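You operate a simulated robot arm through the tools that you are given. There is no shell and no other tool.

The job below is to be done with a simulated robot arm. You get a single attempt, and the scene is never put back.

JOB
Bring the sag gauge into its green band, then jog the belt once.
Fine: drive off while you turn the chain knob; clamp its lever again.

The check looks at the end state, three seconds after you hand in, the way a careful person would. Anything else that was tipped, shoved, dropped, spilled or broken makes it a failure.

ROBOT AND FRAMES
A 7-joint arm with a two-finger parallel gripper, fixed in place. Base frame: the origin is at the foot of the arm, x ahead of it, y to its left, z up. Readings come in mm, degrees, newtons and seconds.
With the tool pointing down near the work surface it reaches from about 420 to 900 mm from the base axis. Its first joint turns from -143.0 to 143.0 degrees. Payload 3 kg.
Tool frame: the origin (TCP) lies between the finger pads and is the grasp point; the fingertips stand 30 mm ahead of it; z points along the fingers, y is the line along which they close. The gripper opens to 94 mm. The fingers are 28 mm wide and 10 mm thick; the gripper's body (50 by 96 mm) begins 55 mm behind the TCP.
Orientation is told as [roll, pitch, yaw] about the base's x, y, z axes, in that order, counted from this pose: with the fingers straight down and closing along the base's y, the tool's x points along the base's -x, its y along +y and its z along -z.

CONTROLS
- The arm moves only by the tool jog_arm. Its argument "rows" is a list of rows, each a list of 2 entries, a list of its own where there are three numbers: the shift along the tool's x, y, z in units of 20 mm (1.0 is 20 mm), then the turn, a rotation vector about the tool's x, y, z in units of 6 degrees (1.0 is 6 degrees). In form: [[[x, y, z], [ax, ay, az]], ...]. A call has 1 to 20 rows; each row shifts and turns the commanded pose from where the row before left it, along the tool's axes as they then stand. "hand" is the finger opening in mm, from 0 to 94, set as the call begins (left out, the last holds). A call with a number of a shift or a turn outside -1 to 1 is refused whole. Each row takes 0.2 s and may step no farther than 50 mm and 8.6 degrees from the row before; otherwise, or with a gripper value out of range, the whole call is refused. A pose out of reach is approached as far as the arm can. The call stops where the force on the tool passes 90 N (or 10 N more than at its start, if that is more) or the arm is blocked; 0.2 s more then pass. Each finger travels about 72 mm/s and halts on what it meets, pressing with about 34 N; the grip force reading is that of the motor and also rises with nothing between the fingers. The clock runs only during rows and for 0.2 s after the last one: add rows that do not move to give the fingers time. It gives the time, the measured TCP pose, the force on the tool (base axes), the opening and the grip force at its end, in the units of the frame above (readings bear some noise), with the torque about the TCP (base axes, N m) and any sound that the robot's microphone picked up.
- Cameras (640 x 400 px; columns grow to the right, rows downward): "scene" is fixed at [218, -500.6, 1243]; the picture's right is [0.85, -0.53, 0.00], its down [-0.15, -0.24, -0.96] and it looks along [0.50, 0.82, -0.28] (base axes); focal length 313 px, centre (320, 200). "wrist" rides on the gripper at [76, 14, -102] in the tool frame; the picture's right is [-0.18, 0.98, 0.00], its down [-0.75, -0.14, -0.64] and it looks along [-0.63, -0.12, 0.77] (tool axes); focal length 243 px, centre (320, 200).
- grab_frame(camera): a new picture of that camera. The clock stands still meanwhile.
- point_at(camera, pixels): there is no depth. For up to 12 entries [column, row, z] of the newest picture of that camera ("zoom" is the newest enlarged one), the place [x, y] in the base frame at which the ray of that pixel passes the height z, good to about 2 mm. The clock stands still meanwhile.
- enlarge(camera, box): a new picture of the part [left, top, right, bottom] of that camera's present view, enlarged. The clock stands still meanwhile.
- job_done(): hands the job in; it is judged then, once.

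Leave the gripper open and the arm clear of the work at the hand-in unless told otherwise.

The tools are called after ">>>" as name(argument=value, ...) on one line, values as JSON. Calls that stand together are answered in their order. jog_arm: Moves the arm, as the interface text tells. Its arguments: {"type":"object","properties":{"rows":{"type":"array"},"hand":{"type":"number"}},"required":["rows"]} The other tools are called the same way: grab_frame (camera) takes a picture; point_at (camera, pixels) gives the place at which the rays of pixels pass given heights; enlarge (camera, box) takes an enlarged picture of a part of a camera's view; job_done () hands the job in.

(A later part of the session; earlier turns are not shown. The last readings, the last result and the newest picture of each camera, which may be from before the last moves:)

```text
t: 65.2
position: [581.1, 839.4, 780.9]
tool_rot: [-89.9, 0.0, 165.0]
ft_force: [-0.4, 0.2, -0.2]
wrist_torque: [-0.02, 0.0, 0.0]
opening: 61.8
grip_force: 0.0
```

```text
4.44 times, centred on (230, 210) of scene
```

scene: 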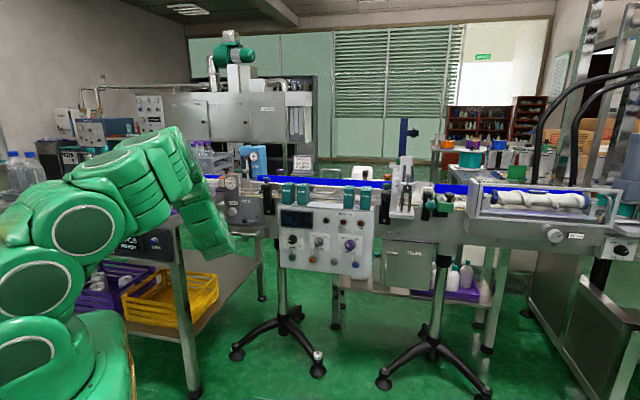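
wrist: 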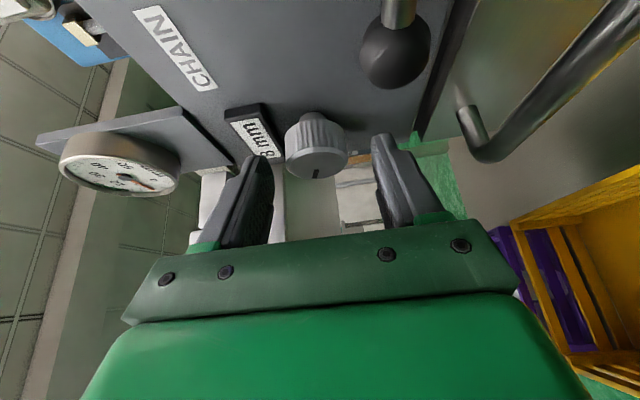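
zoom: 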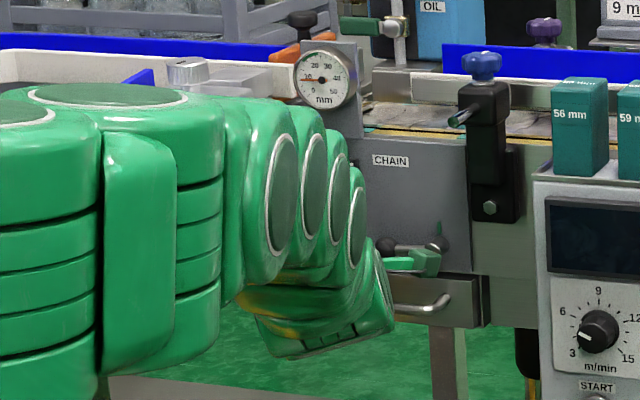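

The readout box sits just above the knob, so I'll only reach over the knob's front ~10 mm. I'll advance slightly and correct height by 2 mm, then close.

>>> jog_arm(rows=[[[0.19, -0.1, 0], [0, 0, 0]], [[0, 0, 0.56], [0, 0, 0]]])

>>> enlarge(camera="wrist", box=[180, 50, 460, 240])

```text
t: 65.8
position: [588.1, 850.7, 783.7]
tool_rot: [-90.1, 0.1, 164.9]
ft_force: [-0.2, -1.7, 0.6]
wrist_torque: [0.09, -0.04, -0.02]
opening: 62.4
grip_force: 0.4
```

```text
2.11 times, centred on (320, 145) of wrist
```

zoom: 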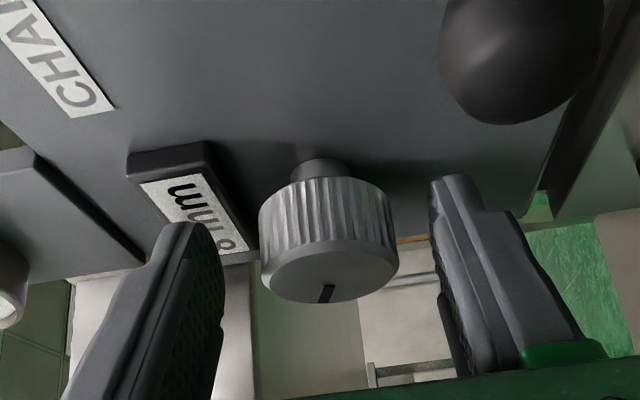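

Slightly overcorrected and maybe grazing the readout; I'll ease back 2 mm, lower 1.5 mm, and close on the knob.

>>> jog_arm(rows=[[[0, 0.08, -0.1], [0, 0, 0]]])

>>> jog_arm(hand=30, rows=[[[0, 0, 0], [0, 0, 0]], [[0, 0, 0], [0, 0, 0]], [[0, 0, 0], [0, 0, 0]]])

>>> enlarge(camera="wrist", box=[180, 50, 460, 240])

>>> enlarge(camera="scene", box=[215, 165, 265, 210])

```text
t: 66.2
position: [586.4, 847.8, 782.3]
tool_rot: [-89.9, 0.1, 165.1]
ft_force: [-0.3, 1.2, -0.1]
wrist_torque: [-0.04, 0.0, -0.03]
opening: 62.1
grip_force: 0.1
```

```text
t: 67.0
position: [587.0, 847.5, 781.7]
tool_rot: [-89.9, 0.0, 165.0]
ft_force: [0.3, 0.4, 4.0]
wrist_torque: [-0.33, 0.38, 0.1]
opening: 37.5
grip_force: 45.3
```

```text
2.11 times, centred on (320, 145) of wrist
```

zoom: 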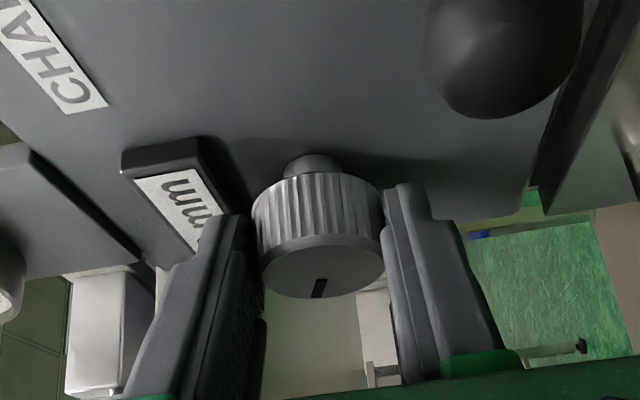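

```text
8.89 times, centred on (240, 188) of scene
```

zoom: 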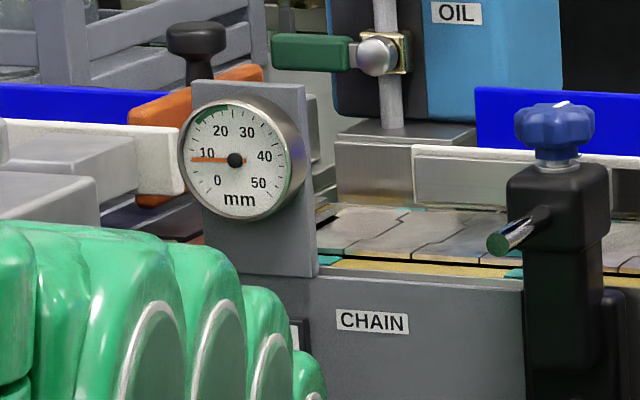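

Gripped at 37.5 mm, and the gauge reads ~8 in the scene view. I'll test-turn counter-clockwise 24° about the knob axis.

>>> jog_arm(rows=[[[-0.002, -0.047, 0.001], [0, 0.25, -0.433]], [[-0.002, -0.047, 0.001], [0, 0.25, -0.433]], [[-0.002, -0.047, 0.001], [0, 0.25, -0.433]], [[-0.002, -0.047, 0.001], [0, 0.25, -0.433]]])

>>> enlarge(camera="wrist", box=[180, 50, 460, 240])

>>> enlarge(camera="scene", box=[215, 165, 265, 210])

```text
t: 68.0
position: [584.4, 848.3, 782.3]
tool_rot: [-90.4, 10.3, 159.0]
ft_force: [-3.5, 7.9, -19.3]
wrist_torque: [-1.24, 0.95, 1.03]
opening: 38.4
grip_force: 45.2
```

```text
2.11 times, centred on (320, 145) of wrist
```

zoom: 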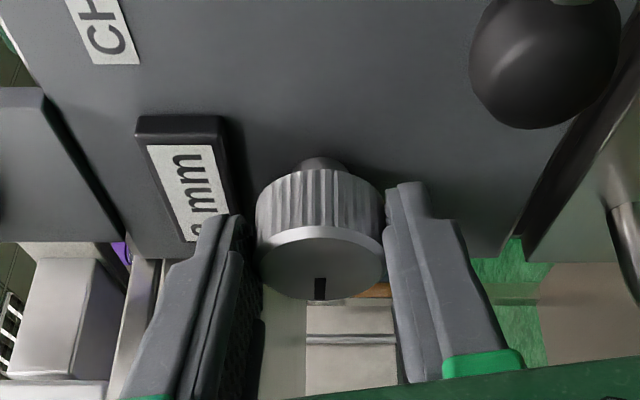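

```text
8.89 times, centred on (240, 188) of scene
```

zoom: 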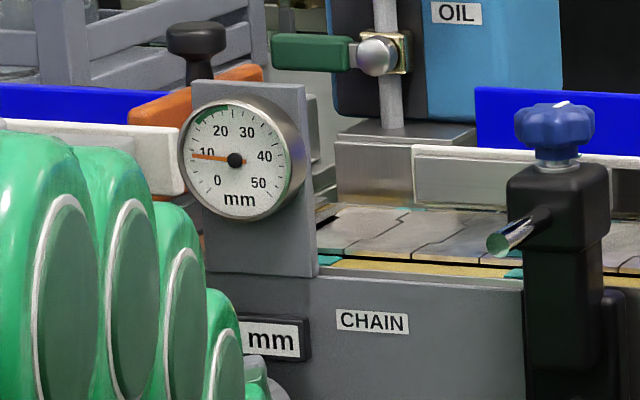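

Counter-clockwise raises the gauge. The side load suggests a smaller orbit shift, so I'll reduce it and continue.

>>> jog_arm(rows=[[[-0.002, -0.02, 0.001], [0, 0.25, -0.433]], [[-0.002, -0.02, 0.001], [0, 0.25, -0.433]], [[-0.002, -0.02, 0.001], [0, 0.25, -0.433]], [[-0.002, -0.02, 0.001], [0, 0.25, -0.433]]])

>>> enlarge(camera="wrist", box=[180, 50, 460, 240])

>>> enlarge(camera="scene", box=[215, 165, 265, 210])

```text
t: 69.0
position: [585.5, 848.0, 782.7]
tool_rot: [-91.9, 20.7, 152.7]
ft_force: [-8.7, -0.7, -38.9]
wrist_torque: [-1.88, 1.27, 0.88]
opening: 39.4
grip_force: 45.0
```

```text
2.11 times, centred on (320, 145) of wrist
```

zoom: 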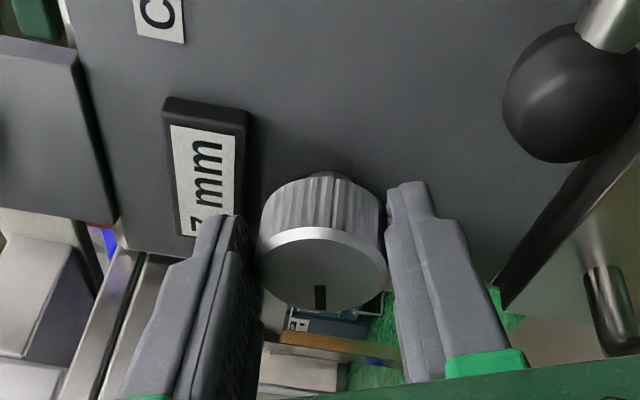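

```text
8.89 times, centred on (240, 188) of scene
```

zoom: 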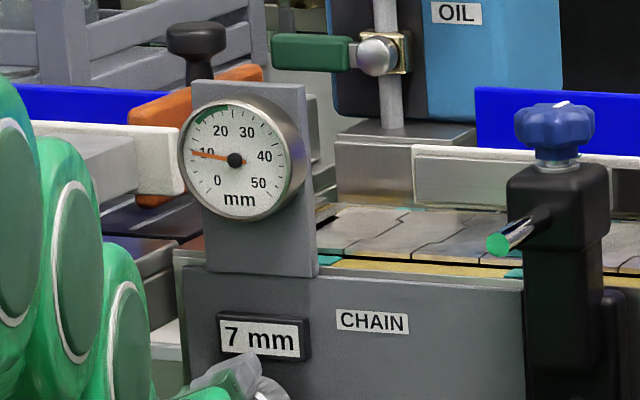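

>>> jog_arm(rows=[[[0, 0.02, 0], [0, 0, 0]], [[0, 0, 0], [0, 0, 0]]])

>>> jog_arm(rows=[[[0, 0.02, 0], [0, 0, 0]], [[0, 0, 0], [0, 0, 0]]])

```text
t: 69.6
position: [586.2, 846.7, 782.7]
tool_rot: [-92.0, 20.7, 152.7]
ft_force: [-9.2, -0.8, -50.3]
wrist_torque: [-1.67, 1.02, -0.27]
opening: 39.6
grip_force: 44.8
```

```text
t: 70.2
position: [585.8, 846.6, 782.5]
tool_rot: [-92.0, 20.5, 152.7]
ft_force: [-3.7, 8.2, -55.9]
wrist_torque: [-1.79, 0.96, 0.12]
opening: 39.7
grip_force: 44.5
```

Moving down made it worse, so I'll move up instead.

>>> jog_arm(rows=[[[0, -0.06, 0], [0, 0, 0]], [[0, 0, 0], [0, 0, 0]]])

>>> jog_arm(rows=[[[0, -0.06, 0], [0, 0, 0]], [[0, 0, 0], [0, 0, 0]]])

```text
t: 70.8
position: [591.0, 844.4, 789.8]
tool_rot: [-92.6, 20.6, 151.9]
ft_force: [24.2, -5.5, -27.6]
wrist_torque: [-0.81, -0.14, -0.95]
opening: 50.0
grip_force: 17.8
```

```text
t: 71.4
position: [586.4, 847.6, 786.5]
tool_rot: [-92.3, 20.5, 152.5]
ft_force: [14.3, 2.4, -29.5]
wrist_torque: [-0.68, 0.23, -0.3]
opening: 48.4
grip_force: 15.9
```

>>> enlarge(camera="wrist", box=[180, 50, 460, 240])

>>> enlarge(camera="scene", box=[205, 165, 265, 220])

```text
2.11 times, centred on (320, 145) of wrist
```

zoom: 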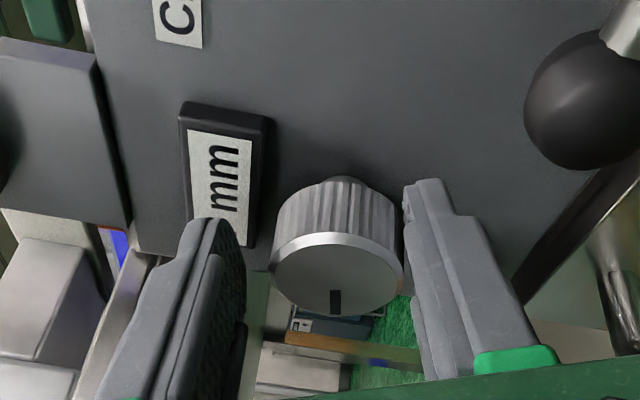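

```text
7.27 times, centred on (235, 192) of scene
```

zoom: 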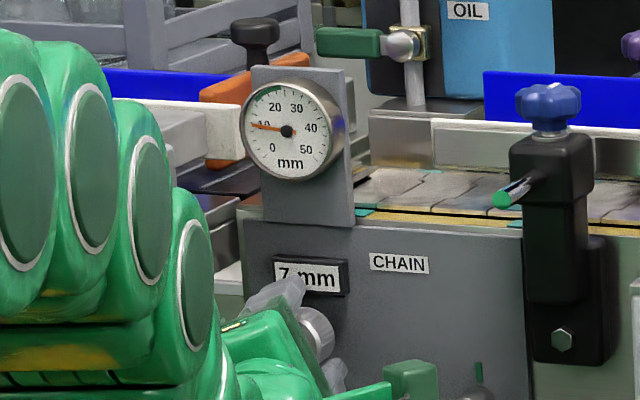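

I found my mistake: with the tool rolled -90°, the knob axis has an x component in tool coordinates, not a y component. The twist therefore also yawed the hand. I'll open, back off 30 mm, undo the rotation, and set the yaw tilt to 22°.

>>> jog_arm(hand=60, rows=[[[0, 0, 0], [0, 0, 0]], [[0, 0, 0], [0, 0, 0]], [[0, 0, -0.75], [0, 0, 0]], [[0, 0, -0.75], [0, 0, 0]], [[0, 0, -0.5], [0, 0, 0]], [[0, 0, 0], [0, -0.5, 0.866]], [[0, 0, 0], [0, -0.5, 0.866]], [[0, 0, 0], [0, -0.5, 0.866]], [[0, 0, 0], [0, -0.5, 0.866]], [[0, 0, 0], [0, 0.67, 0]], [[0, 0, 0], [0, 0.67, 0]]])

>>> enlarge(camera="wrist", box=[160, 20, 480, 220])

>>> enlarge(camera="scene", box=[205, 165, 265, 220])

```text
t: 73.8
position: [567.1, 813.4, 787.4]
tool_rot: [-90.0, -0.1, 156.9]
ft_force: [-0.1, -0.1, -0.1]
wrist_torque: [0.03, -0.02, 0.03]
opening: 60.0
grip_force: 0.2
```

```text
2.00 times, centred on (320, 120) of wrist
```

zoom: 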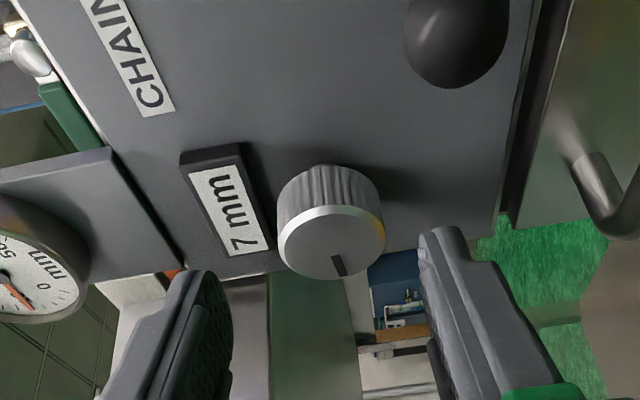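

```text
7.27 times, centred on (235, 192) of scene
```

zoom: 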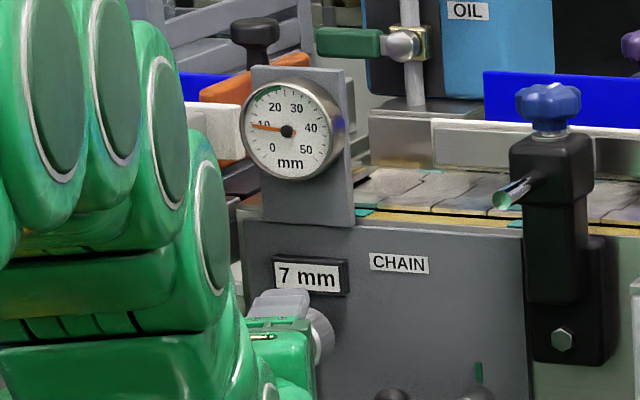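

The knob position prediction (row 141.3 vs. seen 141) is confirmed. I'll advance to the grasp point with the fingertips just short of the readout's face.

>>> jog_arm(rows=[[[-0.145, 0.25, 0.15], [0, 0, 0]], [[0, 0, 0.7], [0, 0, 0]], [[0, 0, 0.7], [0, 0, 0]], [[0, 0, 0.55], [0, 0, 0]]])

>>> enlarge(camera="wrist", box=[180, 50, 460, 240])

```text
t: 74.8
position: [580.4, 852.7, 782.0]
tool_rot: [-90.0, 0.0, 156.9]
ft_force: [-0.1, 0.0, -0.6]
wrist_torque: [-0.01, 0.02, -0.02]
opening: 60.0
grip_force: 0.0
```

```text
2.11 times, centred on (320, 145) of wrist
```

zoom: 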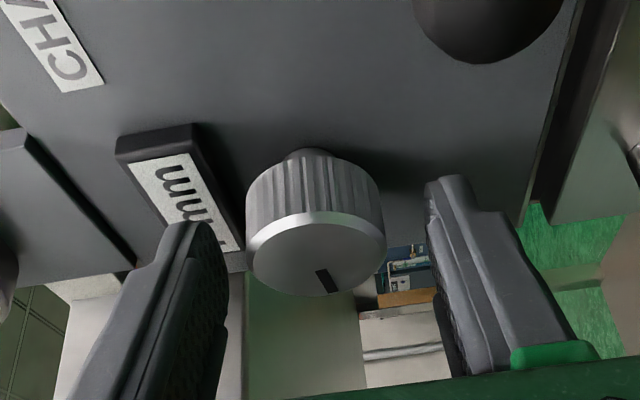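

Centred. Closing on the knob, then turning counter-clockwise 24° with the correct axis.

>>> jog_arm(hand=28, rows=[[[0, 0, 0], [0, 0, 0]], [[0, 0, 0], [0, 0, 0]], [[0, 0, 0], [0, 0, 0]]])

>>> jog_arm(rows=[[[-0.001, -0.024, 0], [-0.187, 0, -0.463]], [[-0.001, -0.024, 0], [-0.187, 0, -0.463]], [[-0.001, -0.024, 0], [-0.187, 0, -0.463]], [[-0.001, -0.024, 0], [-0.187, 0, -0.463]], [[-0.001, -0.024, 0], [-0.187, 0, -0.463]], [[-0.001, -0.024, 0], [-0.187, 0, -0.463]]])

>>> enlarge(camera="wrist", box=[180, 50, 460, 240])

>>> enlarge(camera="scene", box=[205, 165, 265, 220])

```text
t: 75.6
position: [579.8, 852.2, 781.0]
tool_rot: [-90.1, -0.1, 157.0]
ft_force: [5.6, 9.0, 6.0]
wrist_torque: [0.1, -0.02, 0.17]
opening: 37.3
grip_force: 45.5
```

```text
t: 77.0
position: [580.1, 851.8, 783.9]
tool_rot: [-83.0, 16.6, 158.0]
ft_force: [8.9, 20.2, 3.9]
wrist_torque: [-0.11, 0.19, 0.8]
opening: 37.2
grip_force: 45.2
```

```text
2.11 times, centred on (320, 145) of wrist
```

zoom: 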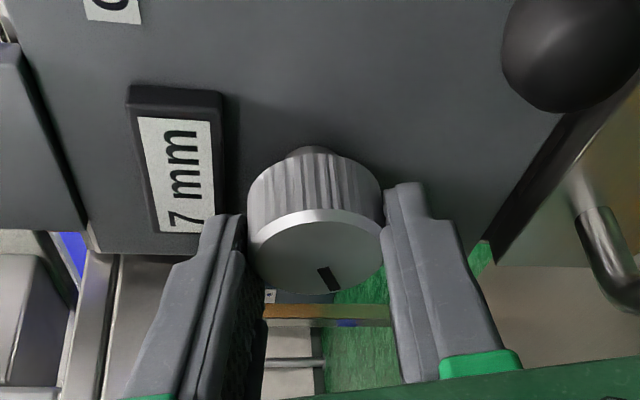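

```text
7.27 times, centred on (235, 192) of scene
```

zoom: 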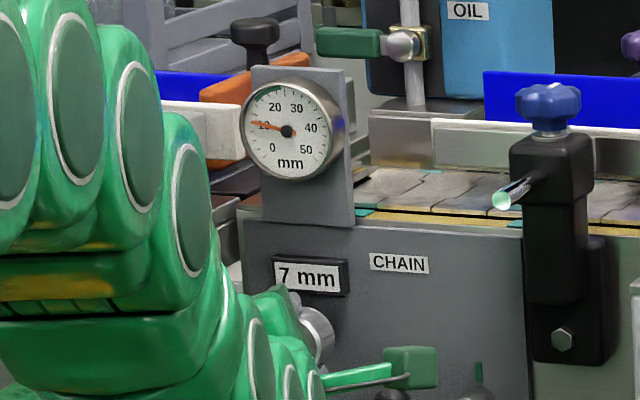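

Works smoothly, and the gauge needle is near 10. Continuing the stroke another 48°.

>>> jog_arm(rows=[[[-0.001, -0.024, 0], [-0.187, 0, -0.463]], [[-0.001, -0.024, 0], [-0.187, 0, -0.463]], [[-0.001, -0.024, 0], [-0.187, 0, -0.463]], [[-0.001, -0.024, 0], [-0.187, 0, -0.463]], [[-0.001, -0.024, 0], [-0.187, 0, -0.463]], [[-0.001, -0.024, 0], [-0.187, 0, -0.463]], [[-0.001, -0.024, 0], [-0.187, 0, -0.463]], [[-0.001, -0.024, 0], [-0.187, 0, -0.463]], [[-0.001, -0.024, 0], [-0.187, 0, -0.463]], [[-0.001, -0.024, 0], [-0.187, 0, -0.463]], [[-0.001, -0.024, 0], [-0.187, 0, -0.463]], [[-0.001, -0.024, 0], [-0.187, 0, -0.463]], [[-0.001, -0.024, 0], [-0.187, 0, -0.463]], [[-0.001, -0.024, 0], [-0.187, 0, -0.463]], [[-0.001, -0.024, 0], [-0.187, 0, -0.463]], [[-0.001, -0.024, 0], [-0.187, 0, -0.463]]])

>>> enlarge(camera="wrist", box=[180, 50, 460, 240])

>>> enlarge(camera="scene", box=[205, 165, 265, 220])

```text
t: 80.4
position: [579.3, 854.6, 787.7]
tool_rot: [-49.7, 57.7, 179.9]
ft_force: [13.4, -43.3, -48.9]
wrist_torque: [-1.0, 0.63, -0.66]
opening: 37.4
grip_force: 45.2
```

```text
2.11 times, centred on (320, 145) of wrist
```

zoom: 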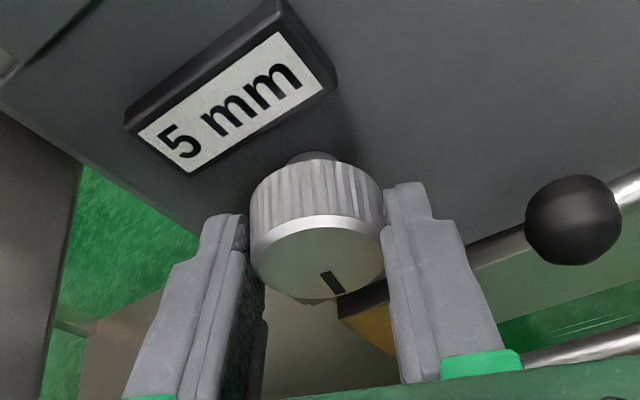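

```text
7.27 times, centred on (235, 192) of scene
```

zoom: 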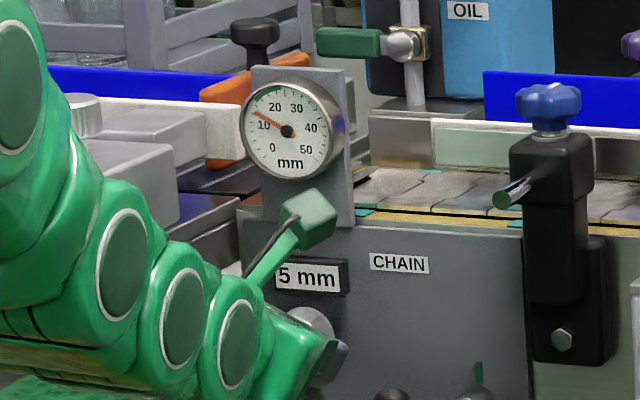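

Gauge is ~13.5 and readout is 5. I'll release, back off along the knob axis, return the hand 66°, and regrip for the next stroke.

>>> jog_arm(hand=52, rows=[[[0, 0, 0], [0, 0, 0]], [[0, 0, 0], [0, 0, 0]], [[-0.375, 0, -0.927], [0, 0, 0]], [[-0.19, 0, -0.463], [0, 0, 0]], [[0.002, 0.047, 0], [0.374, 0, 0.927]], [[0.002, 0.047, 0], [0.374, 0, 0.927]], [[0.002, 0.047, 0], [0.374, 0, 0.927]], [[0.002, 0.047, 0], [0.374, 0, 0.927]], [[0.002, 0.047, 0], [0.374, 0, 0.927]], [[0.002, 0.047, 0], [0.374, 0, 0.927]], [[0.002, 0.047, 0], [0.374, 0, 0.927]], [[0.002, 0.047, 0], [0.374, 0, 0.927]], [[0.002, 0.047, 0], [0.374, 0, 0.927]], [[0.002, 0.047, 0], [0.374, 0, 0.927]], [[0.002, 0.047, 0], [0.374, 0, 0.927]]])

>>> enlarge(camera="wrist", box=[180, 50, 460, 240])

>>> enlarge(camera="scene", box=[222, 165, 252, 195])

```text
t: 83.6
position: [559.7, 831.2, 782.3]
tool_rot: [-90.2, -0.1, 157.0]
ft_force: [-0.3, -0.2, 0.8]
wrist_torque: [0.0, 0.0, 0.01]
opening: 52.2
grip_force: 0.0
```

```text
2.11 times, centred on (320, 145) of wrist
```

zoom: 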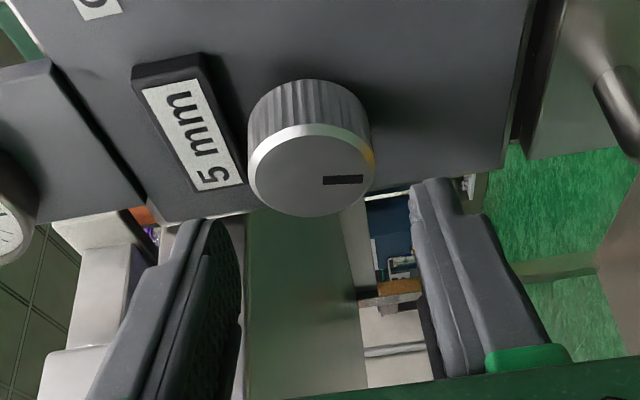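

```text
13.33 times, centred on (237, 180) of scene
```

zoom: 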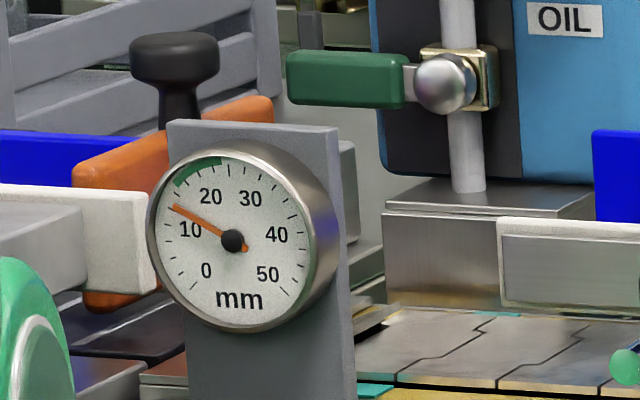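

Gauge ≈13.9; the green band runs ≈16.5–23.3, so I'm aiming for ~20. I'll regrip and do another 66° counter-clockwise with a slightly smaller orbit.

>>> jog_arm(rows=[[[0.375, 0, 0.927], [0, 0, 0]], [[0.19, 0, 0.463], [0, 0, 0]]])

>>> jog_arm(hand=28, rows=[[[0, 0, 0], [0, 0, 0]], [[0, 0, 0], [0, 0, 0]], [[0, 0, 0], [0, 0, 0]]])

>>> jog_arm(rows=[[[-0.001, -0.016, 0], [-0.187, 0, -0.463]], [[-0.001, -0.016, 0], [-0.187, 0, -0.463]], [[-0.001, -0.016, 0], [-0.187, 0, -0.463]], [[-0.001, -0.016, 0], [-0.187, 0, -0.463]], [[-0.001, -0.016, 0], [-0.187, 0, -0.463]], [[-0.001, -0.016, 0], [-0.187, 0, -0.463]], [[-0.001, -0.016, 0], [-0.187, 0, -0.463]], [[-0.001, -0.016, 0], [-0.187, 0, -0.463]], [[-0.001, -0.016, 0], [-0.187, 0, -0.463]], [[-0.001, -0.016, 0], [-0.187, 0, -0.463]], [[-0.001, -0.016, 0], [-0.187, 0, -0.463]]])

>>> jog_arm(rows=[[[-0.001, -0.016, 0], [-0.187, 0, -0.463]], [[-0.001, -0.016, 0], [-0.187, 0, -0.463]], [[-0.001, -0.016, 0], [-0.187, 0, -0.463]], [[-0.001, -0.016, 0], [-0.187, 0, -0.463]], [[-0.001, -0.016, 0], [-0.187, 0, -0.463]], [[-0.001, -0.016, 0], [-0.187, 0, -0.463]], [[-0.001, -0.016, 0], [-0.187, 0, -0.463]], [[-0.001, -0.016, 0], [-0.187, 0, -0.463]], [[-0.001, -0.016, 0], [-0.187, 0, -0.463]], [[-0.001, -0.016, 0], [-0.187, 0, -0.463]], [[-0.001, -0.016, 0], [-0.187, 0, -0.463]]])

>>> enlarge(camera="scene", box=[222, 165, 252, 195])

>>> enlarge(camera="wrist", box=[180, 50, 460, 240])

```text
t: 84.2
position: [581.2, 850.0, 783.2]
tool_rot: [-89.9, -0.1, 157.0]
ft_force: [0.5, -0.4, 0.7]
wrist_torque: [0.02, 0.05, -0.01]
opening: 52.2
grip_force: 0.1
```

```text
t: 85.0
position: [578.7, 849.9, 782.3]
tool_rot: [-89.9, 0.0, 157.0]
ft_force: [0.9, 2.2, -11.5]
wrist_torque: [-0.18, 0.1, -0.22]
opening: 37.0
grip_force: 45.0
```

```text
t: 87.4
position: [580.3, 852.2, 784.3]
tool_rot: [-76.2, 30.3, 160.8]
ft_force: [0.8, 14.7, -33.7]
wrist_torque: [-0.72, 0.57, 0.91]
opening: 37.4
grip_force: 45.4
```

```text
t: 89.8
position: [580.5, 854.5, 786.4]
tool_rot: [-49.9, 57.7, 179.8]
ft_force: [2.3, -22.7, -38.6]
wrist_torque: [-0.62, 0.44, -0.39]
opening: 37.0
grip_force: 44.8
```

```text
13.33 times, centred on (237, 180) of scene
```

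zoom: 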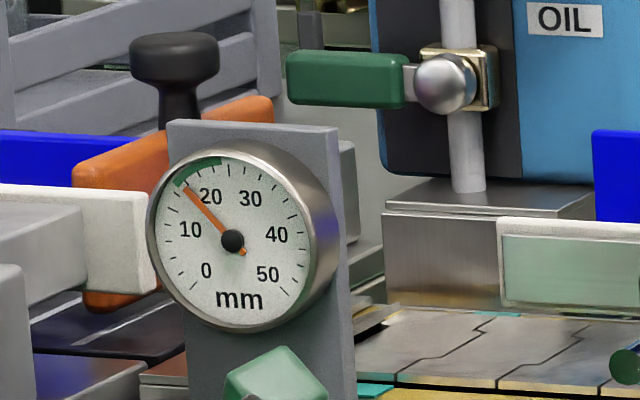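

```text
2.11 times, centred on (320, 145) of wrist
```

zoom: 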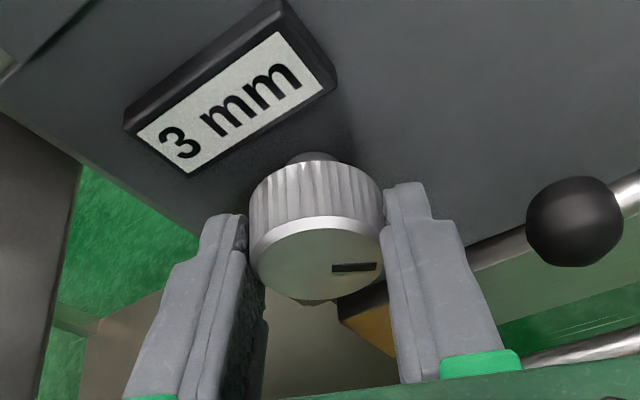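

Gauge ≈17.1, just inside the band's lower edge. I'll regrip and turn ~57° more to sit at the centre.

>>> jog_arm(hand=52, rows=[[[0, 0, 0], [0, 0, 0]], [[0, 0, 0], [0, 0, 0]], [[-0.375, 0, -0.927], [0, 0, 0]], [[-0.19, 0, -0.463], [0, 0, 0]], [[0.002, 0.032, 0], [0.374, 0, 0.927]], [[0.002, 0.032, 0], [0.374, 0, 0.927]], [[0.002, 0.032, 0], [0.374, 0, 0.927]], [[0.002, 0.032, 0], [0.374, 0, 0.927]], [[0.002, 0.032, 0], [0.374, 0, 0.927]], [[0.002, 0.032, 0], [0.374, 0, 0.927]], [[0.002, 0.032, 0], [0.374, 0, 0.927]], [[0.002, 0.032, 0], [0.374, 0, 0.927]], [[0.002, 0.032, 0], [0.374, 0, 0.927]], [[0.002, 0.032, 0], [0.374, 0, 0.927]], [[0.002, 0.032, 0], [0.374, 0, 0.927]], [[0.375, 0, 0.927], [0, 0, 0]], [[0.19, 0, 0.463], [0, 0, 0]]])

>>> jog_arm(hand=28, rows=[[[0, 0, 0], [0, 0, 0]], [[0, 0, 0], [0, 0, 0]], [[0, 0, 0], [0, 0, 0]]])

>>> enlarge(camera="wrist", box=[180, 50, 460, 240])

>>> jog_arm(rows=[[[-0.001, -0.016, 0], [-0.187, 0, -0.463]], [[-0.001, -0.016, 0], [-0.187, 0, -0.463]], [[-0.001, -0.016, 0], [-0.187, 0, -0.463]], [[-0.001, -0.016, 0], [-0.187, 0, -0.463]], [[-0.001, -0.016, 0], [-0.187, 0, -0.463]], [[-0.001, -0.016, 0], [-0.187, 0, -0.463]], [[-0.001, -0.016, 0], [-0.187, 0, -0.463]], [[-0.001, -0.016, 0], [-0.187, 0, -0.463]], [[-0.001, -0.016, 0], [-0.187, 0, -0.463]], [[-0.001, -0.016, 0], [-0.187, 0, -0.463]], [[-0.001, -0.016, 0], [-0.187, 0, -0.463]], [[-0.001, -0.016, 0], [-0.187, 0, -0.463]], [[-0.001, -0.016, 0], [-0.187, 0, -0.463]], [[-0.001, -0.016, 0], [-0.187, 0, -0.463]], [[-0.001, -0.016, 0], [-0.187, 0, -0.463]]])

>>> enlarge(camera="scene", box=[222, 165, 252, 195])

```text
t: 93.4
position: [580.4, 851.8, 782.0]
tool_rot: [-90.0, -0.1, 156.9]
ft_force: [0.1, -0.8, 0.7]
wrist_torque: [0.0, 0.02, 0.01]
opening: 51.9
grip_force: 0.2
```

```text
t: 94.2
position: [581.1, 851.5, 782.0]
tool_rot: [-89.9, 0.0, 157.1]
ft_force: [3.4, 4.2, -7.3]
wrist_torque: [0.13, -0.17, -0.02]
opening: 37.5
grip_force: 44.5
```

```text
2.11 times, centred on (320, 145) of wrist
```

zoom: 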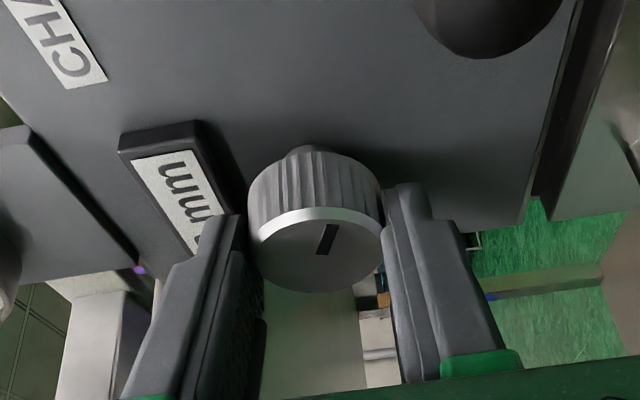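

```text
t: 97.4
position: [580.8, 851.2, 785.6]
tool_rot: [-69.3, 41.0, 164.8]
ft_force: [-4.6, -16.6, -26.9]
wrist_torque: [-0.74, 0.6, 0.2]
opening: 37.3
grip_force: 44.8
```

```text
13.33 times, centred on (237, 180) of scene
```

zoom: 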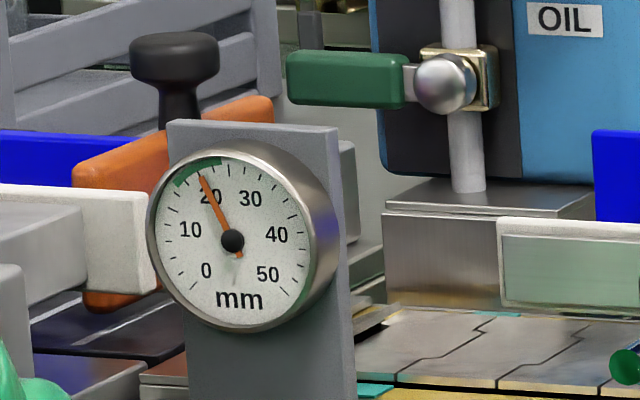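

The needle is at ≈20, centred in the green band. I'll release and withdraw along the knob axis.

>>> jog_arm(hand=52, rows=[[[0, 0, 0], [0, 0, 0]], [[0, 0, 0], [0, 0, 0]], [[-0.375, 0, -0.927], [0, 0, 0]], [[-0.375, 0, -0.927], [0, 0, 0]], [[0.002, 0.032, 0], [0.374, 0, 0.927]], [[0.002, 0.032, 0], [0.374, 0, 0.927]], [[0.002, 0.032, 0], [0.374, 0, 0.927]], [[0.002, 0.032, 0], [0.374, 0, 0.927]], [[0.002, 0.032, 0], [0.374, 0, 0.927]], [[0.002, 0.032, 0], [0.374, 0, 0.927]], [[0.002, 0.032, 0], [0.374, 0, 0.927]], [[0.001, 0.016, 0], [0.187, 0, 0.463]], [[0, 0, -1], [0, 0, 0]], [[0, 0, -1], [0, 0, 0]], [[0, 0, -1], [0, 0, 0]], [[0, 0, -1], [0, 0, 0]]])

>>> enlarge(camera="scene", box=[222, 165, 252, 195])

>>> grab_frame(camera="wrist")

>>> enlarge(camera="scene", box=[205, 165, 285, 245])

```text
t: 100.8
position: [522.7, 748.3, 780.1]
tool_rot: [-89.9, 0.0, 157.1]
ft_force: [-0.1, 0.4, -1.3]
wrist_torque: [-0.01, -0.02, 0.0]
opening: 52.1
grip_force: 0.0
```

```text
13.33 times, centred on (237, 180) of scene
```

zoom: 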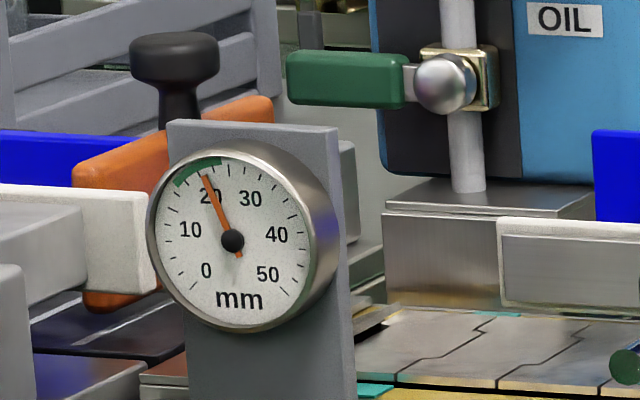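

```text
taken
```

wrist: 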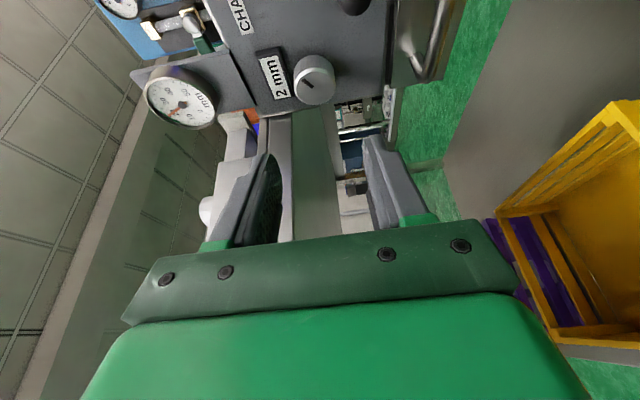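

```text
5.00 times, centred on (245, 205) of scene
```

zoom: 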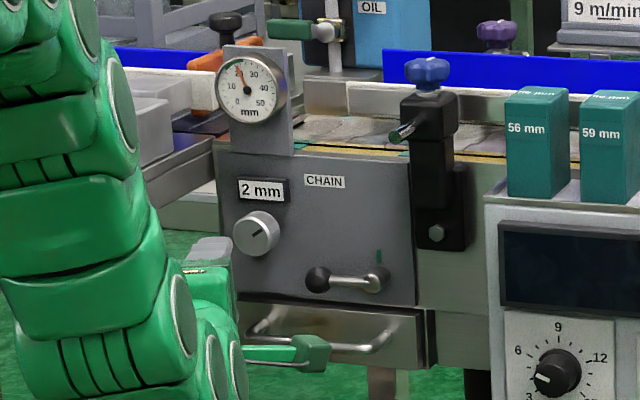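

Gauge ≈20.6 after release, inside the band. Now I'll square the tool back up, set fingers to 32 mm, and line up with the lever ball (r=-134, z=742).

>>> jog_arm(hand=33, rows=[[[0, 0, 0], [0, 0.92, 0]], [[0, 0, 0], [0, 0.92, 0]], [[0, 0, 0], [0, 0.92, 0]], [[0, 0, 0], [0, 0.92, 0]], [[0.65, 0.93, 0], [0, 0, 0]], [[0.65, 0.93, 0], [0, 0, 0]]])

>>> grab_frame(camera="wrist")

>>> enlarge(camera="wrist", box=[200, 20, 440, 170])

```text
t: 102.2
position: [542.0, 728.7, 744.6]
tool_rot: [-90.0, 0.0, 134.9]
ft_force: [0.0, -0.4, -0.5]
wrist_torque: [0.03, 0.03, -0.01]
opening: 32.9
grip_force: 0.0
```

```text
taken
```

wrist: 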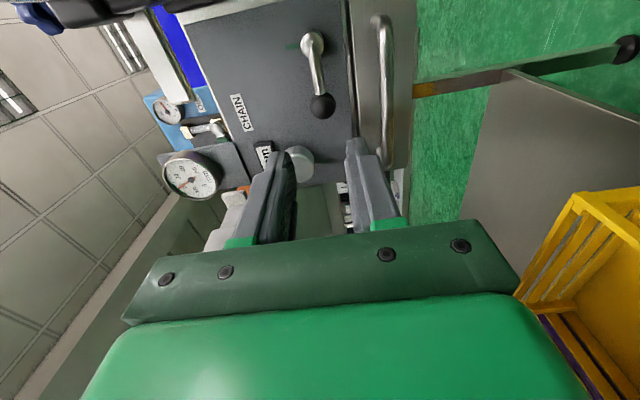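

```text
2.67 times, centred on (320, 95) of wrist
```

zoom: 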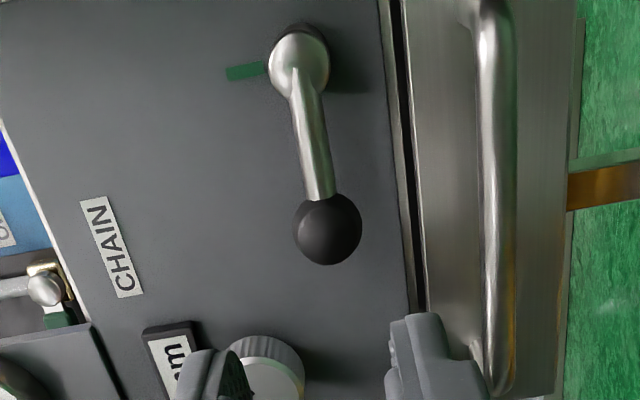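

The ball is 2.5 mm low and 3 mm left of axis. I'll correct and advance with 36 mm opening.

>>> jog_arm(hand=36, rows=[[[-0.13, 0.11, 0], [0, 0, 0]], [[0, 0, 1], [0, 0, 0]], [[0, 0, 1], [0, 0, 0]], [[0, 0, 1], [0, 0, 0]], [[0, 0, 1], [0, 0, 0]]])

>>> enlarge(camera="wrist", box=[200, 20, 440, 220])

```text
t: 103.4
position: [596.4, 789.6, 743.3]
tool_rot: [-89.9, -0.1, 134.9]
ft_force: [0.1, -0.2, 0.1]
wrist_torque: [0.02, -0.01, 0.01]
opening: 36.2
grip_force: 0.1
```

```text
2.00 times, centred on (320, 120) of wrist
```

zoom: 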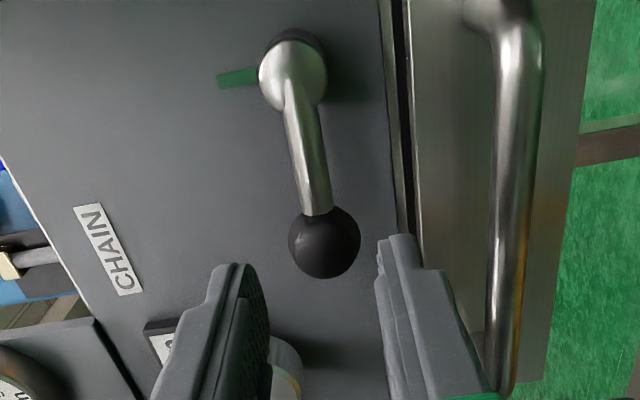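

>>> jog_arm(rows=[[[0, 0.06, 0.75], [0, 0, 0]], [[0, 0, 0.75], [0, 0, 0]], [[0, 0, 0.7], [0, 0, 0]]])

>>> jog_arm(hand=26, rows=[[[0, 0, 0], [0, 0, 0]], [[0, 0, 0], [0, 0, 0]]])

>>> enlarge(camera="wrist", box=[200, 20, 440, 220])

```text
t: 104.2
position: [627.1, 822.1, 741.2]
tool_rot: [-90.0, -0.1, 134.9]
ft_force: [-0.4, -0.2, 0.0]
wrist_torque: [0.0, 0.02, -0.01]
opening: 36.0
grip_force: 0.1
```

```text
t: 104.8
position: [627.2, 821.5, 741.0]
tool_rot: [-90.0, 0.0, 134.9]
ft_force: [-0.5, 1.3, 2.7]
wrist_torque: [0.03, -0.04, 0.0]
opening: 27.3
grip_force: 0.5
```

```text
2.00 times, centred on (320, 120) of wrist
```

zoom: 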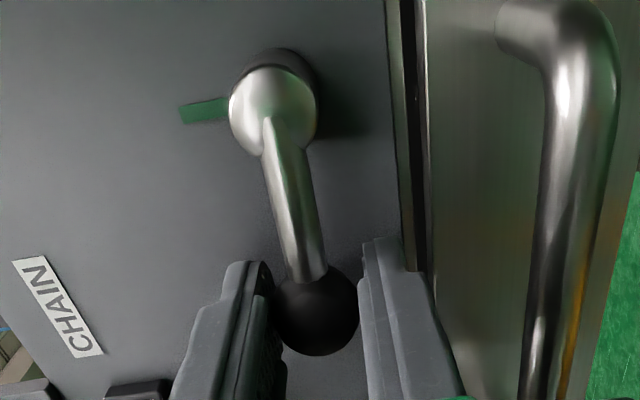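

The ball is captured. Now I'll swing the lever clockwise back up to the green mark, in stages.

>>> jog_arm(rows=[[[0.0134, -0.258, 0], [0, 0, 1]], [[0.0134, -0.258, 0], [0, 0, 1]], [[0.0134, -0.258, 0], [0, 0, 1]], [[0.0134, -0.258, 0], [0, 0, 1]], [[0.0134, -0.258, 0], [0, 0, 1]], [[0.0134, -0.258, 0], [0, 0, 1]], [[0.0134, -0.258, 0], [0, 0, 1]]])

>>> enlarge(camera="wrist", box=[200, 20, 440, 220])

>>> jog_arm(rows=[[[0.0134, -0.258, 0], [0, 0, 1]], [[0.0134, -0.258, 0], [0, 0, 1]], [[0.0134, -0.258, 0], [0, 0, 1]], [[0.0134, -0.258, 0], [0, 0, 1]], [[0.0134, -0.258, 0], [0, 0, 1]], [[0.0134, -0.258, 0], [0, 0, 1]]])

>>> enlarge(camera="wrist", box=[200, 20, 440, 220])

```text
t: 106.4
position: [635.3, 810.7, 774.3]
tool_rot: [-89.9, -42.2, 134.7]
ft_force: [0.1, 0.7, -1.3]
wrist_torque: [-0.01, 0.02, 0.03]
opening: 26.8
grip_force: 0.6
```

```text
2.00 times, centred on (320, 120) of wrist
```

zoom: 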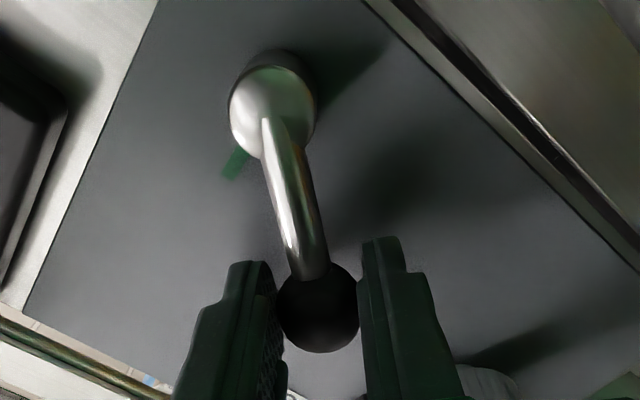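

```text
t: 107.8
position: [654.6, 791.9, 791.8]
tool_rot: [-89.9, -78.1, 134.7]
ft_force: [-0.9, 0.1, -0.3]
wrist_torque: [-0.01, -0.01, -0.01]
opening: 26.4
grip_force: 0.3
```

```text
2.00 times, centred on (320, 120) of wrist
```

zoom: 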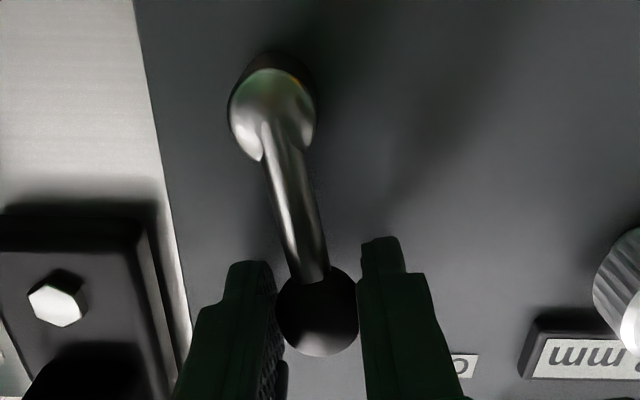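

>>> jog_arm(rows=[[[0.007, -0.129, 0], [0, 0, 0.5]], [[0.007, -0.129, 0], [0, 0, 0.5]], [[0.007, -0.129, 0], [0, 0, 0.5]], [[0.007, -0.129, 0], [0, 0, 0.5]]])

>>> jog_arm(rows=[[[0.007, -0.129, 0], [0, 0, 0.5]]])

>>> enlarge(camera="wrist", box=[200, 20, 440, 220])

>>> enlarge(camera="scene", box=[205, 165, 285, 245])

```text
t: 108.8
position: [661.7, 784.7, 792.6]
tool_rot: [109.9, -89.8, -64.9]
ft_force: [-0.6, 0.7, -0.4]
wrist_torque: [0.01, 0.0, -0.03]
opening: 26.6
grip_force: 0.5
```

```text
t: 109.2
position: [663.4, 783.1, 791.8]
tool_rot: [90.6, -86.9, -45.7]
ft_force: [-1.1, 1.1, -0.3]
wrist_torque: [0.02, 0.04, 0.04]
opening: 27.1
grip_force: 0.5
```

```text
2.00 times, centred on (320, 120) of wrist
```

zoom: 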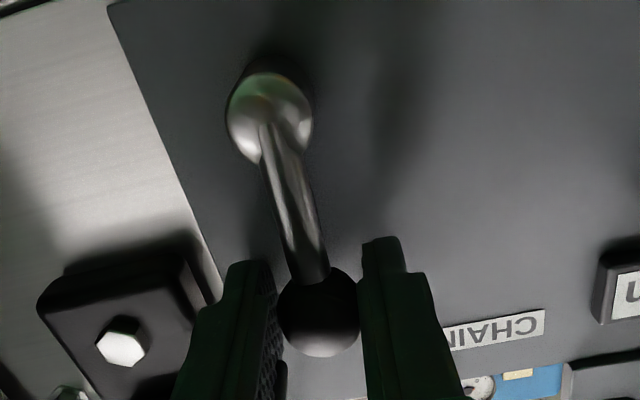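

```text
5.00 times, centred on (245, 205) of scene
```

zoom: 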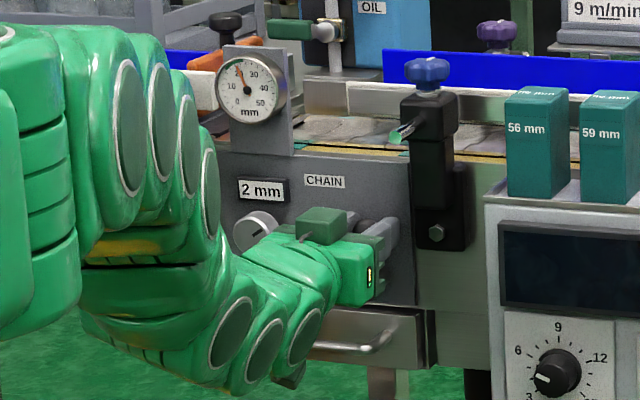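

>>> jog_arm(rows=[[[0.007, -0.129, 0], [0, 0, 0.5]]])

>>> enlarge(camera="wrist", box=[200, 20, 440, 220])

```text
t: 109.6
position: [664.5, 781.4, 791.8]
tool_rot: [90.1, -84.0, -45.1]
ft_force: [-5.2, 3.9, -1.0]
wrist_torque: [0.0, -0.02, 0.08]
opening: 30.3
grip_force: 3.0
```

```text
2.00 times, centred on (320, 120) of wrist
```

zoom: 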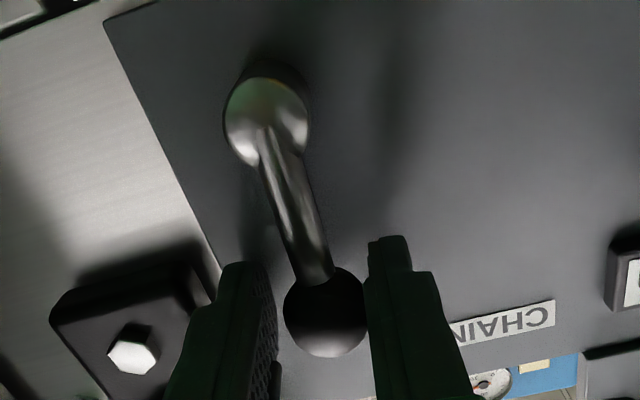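

The lever met its upright stop (6.5 N). I'll open slightly and back out straight.

>>> jog_arm(hand=42, rows=[[[0, 0, 0], [0, 0, 0]], [[0, 0, 0], [0, 0, 0]], [[0, 0, -1], [0, 0, 0]], [[0, 0, -1], [0, 0, 0]], [[0, 0, -1], [0, 0, 0]], [[0, 0, -1], [0, 0, 0]], [[0, 0, -1], [0, 0, 0]], [[0, 0, -1], [0, 0, 0]], [[0, 0, -1], [0, 0, 0]], [[0, 0, -1], [0, 0, 0]], [[0, 0, -1], [0, 0, 0]], [[0, 0, 0], [0, 0, -1]]])

>>> enlarge(camera="scene", box=[205, 165, 285, 245])

>>> enlarge(camera="scene", box=[222, 165, 252, 195])

>>> enlarge(camera="wrist", box=[250, 0, 490, 150])

```text
t: 112.2
position: [537.0, 654.2, 792.2]
tool_rot: [-83.4, -89.9, 128.2]
ft_force: [0.0, 0.0, -0.4]
wrist_torque: [0.0, -0.02, 0.01]
opening: 42.1
grip_force: 0.1
```

```text
5.00 times, centred on (245, 205) of scene
```

zoom: 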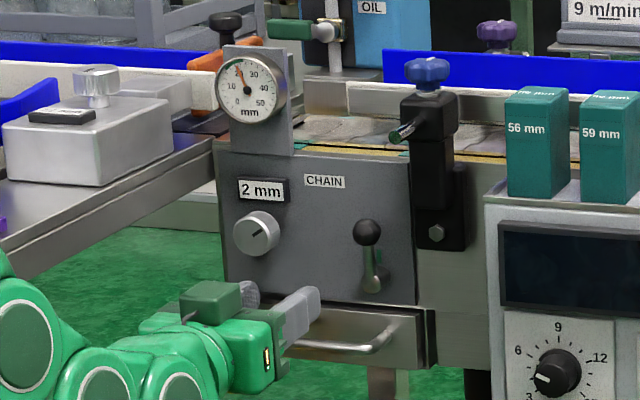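

```text
13.33 times, centred on (237, 180) of scene
```

zoom: 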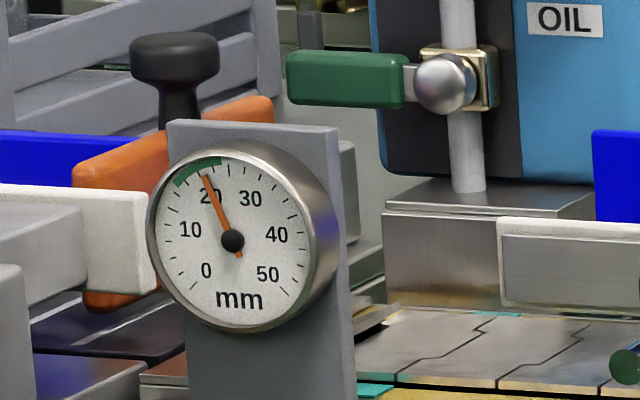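

```text
2.67 times, centred on (370, 75) of wrist
```

zoom: 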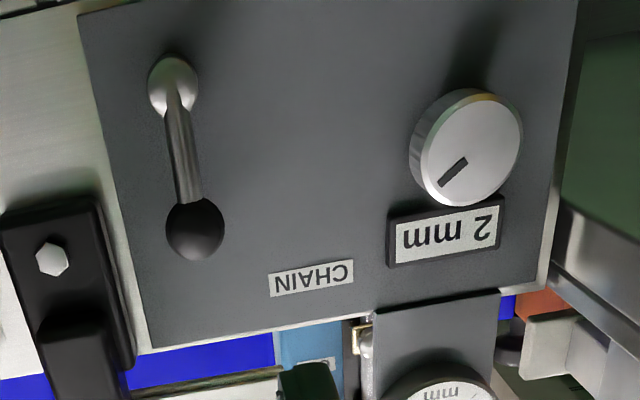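

Lever upright and the gauge holds ≈20.5 in the green. Now I'll go back to the DRIVE selector: retreat, then move right in front of the panel.

>>> jog_arm(hand=74, rows=[[[0, 0, -1], [0, 0, 0]], [[0, 0, -1], [0, 0, 0]], [[0.25, -1, 0], [0, 0, 0]], [[0.25, -1, 0], [0, 0, 0]], [[0.25, -1, 0], [0, 0, 0]], [[0.25, -1, 0], [0, 0, 0]], [[0.25, -1, 0], [0, 0, 0]], [[0.25, -1, 0], [0, 0, 0]], [[0.25, -1, 0], [0, 0, 0]], [[0.25, -1, 0], [0, 0, 0]], [[0.25, -1, 0], [0, 0, 0]], [[0.25, -1, 0], [0, 0, 0]], [[0.25, -1, 0], [0, 0, 0]], [[0.25, -1, 0], [0, 0, 0]], [[0.25, -1, 0], [0, 0, 0]], [[0.25, -1, 0], [0, 0, 0]], [[0.25, -1, 0], [0, 0, 0]], [[0.25, -1, 0], [0, 0, 0]], [[0.25, -1, 0], [0, 0, 0]], [[0.2, -1, 0], [0, 0, 0]]])

>>> jog_arm(rows=[[[0, -1, 0], [0, 0, 0]], [[0, -1, 0], [0, 0, 0]], [[0, -1, 0], [0, 0, 0]], [[0, -1, 0], [0, 0, 0]], [[0, 0, 0], [0, 0, -1]], [[0, 0, 0], [0, 0, -1]], [[0, 0, 0], [0, 0, -1]], [[0, 0, 0], [0, 0, -1]], [[0, 0, 0], [0, 0, -1]], [[0, 0, 0], [0, 0, -1]], [[0, 0, 0], [0, 0, -1]], [[0, 0, 0], [0, 0, -0.5]]])

>>> grab_frame(camera="wrist")

>>> enlarge(camera="wrist", box=[240, 30, 400, 150])

```text
t: 116.4
position: [766.5, 369.6, 700.5]
tool_rot: [-164.8, -90.0, -150.1]
ft_force: [-0.2, 0.0, -0.5]
wrist_torque: [0.03, -0.02, 0.0]
opening: 73.9
grip_force: 0.1
```

```text
t: 119.0
position: [819.4, 315.1, 703.0]
tool_rot: [-90.0, -44.8, 134.9]
ft_force: [-0.9, -0.1, -0.4]
wrist_torque: [0.02, 0.01, 0.0]
opening: 74.1
grip_force: 0.0
```

```text
taken
```

wrist: 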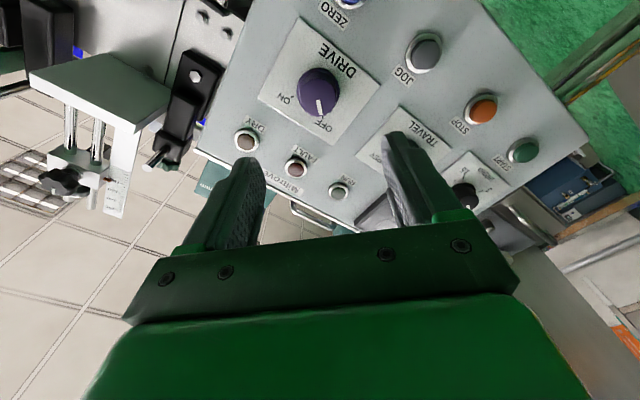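

```text
3.33 times, centred on (320, 90) of wrist
```

zoom: 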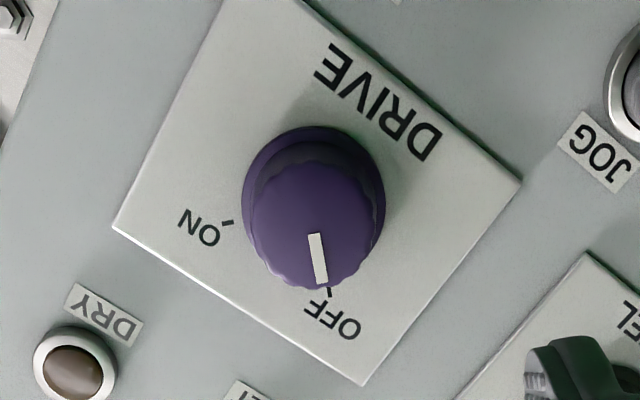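

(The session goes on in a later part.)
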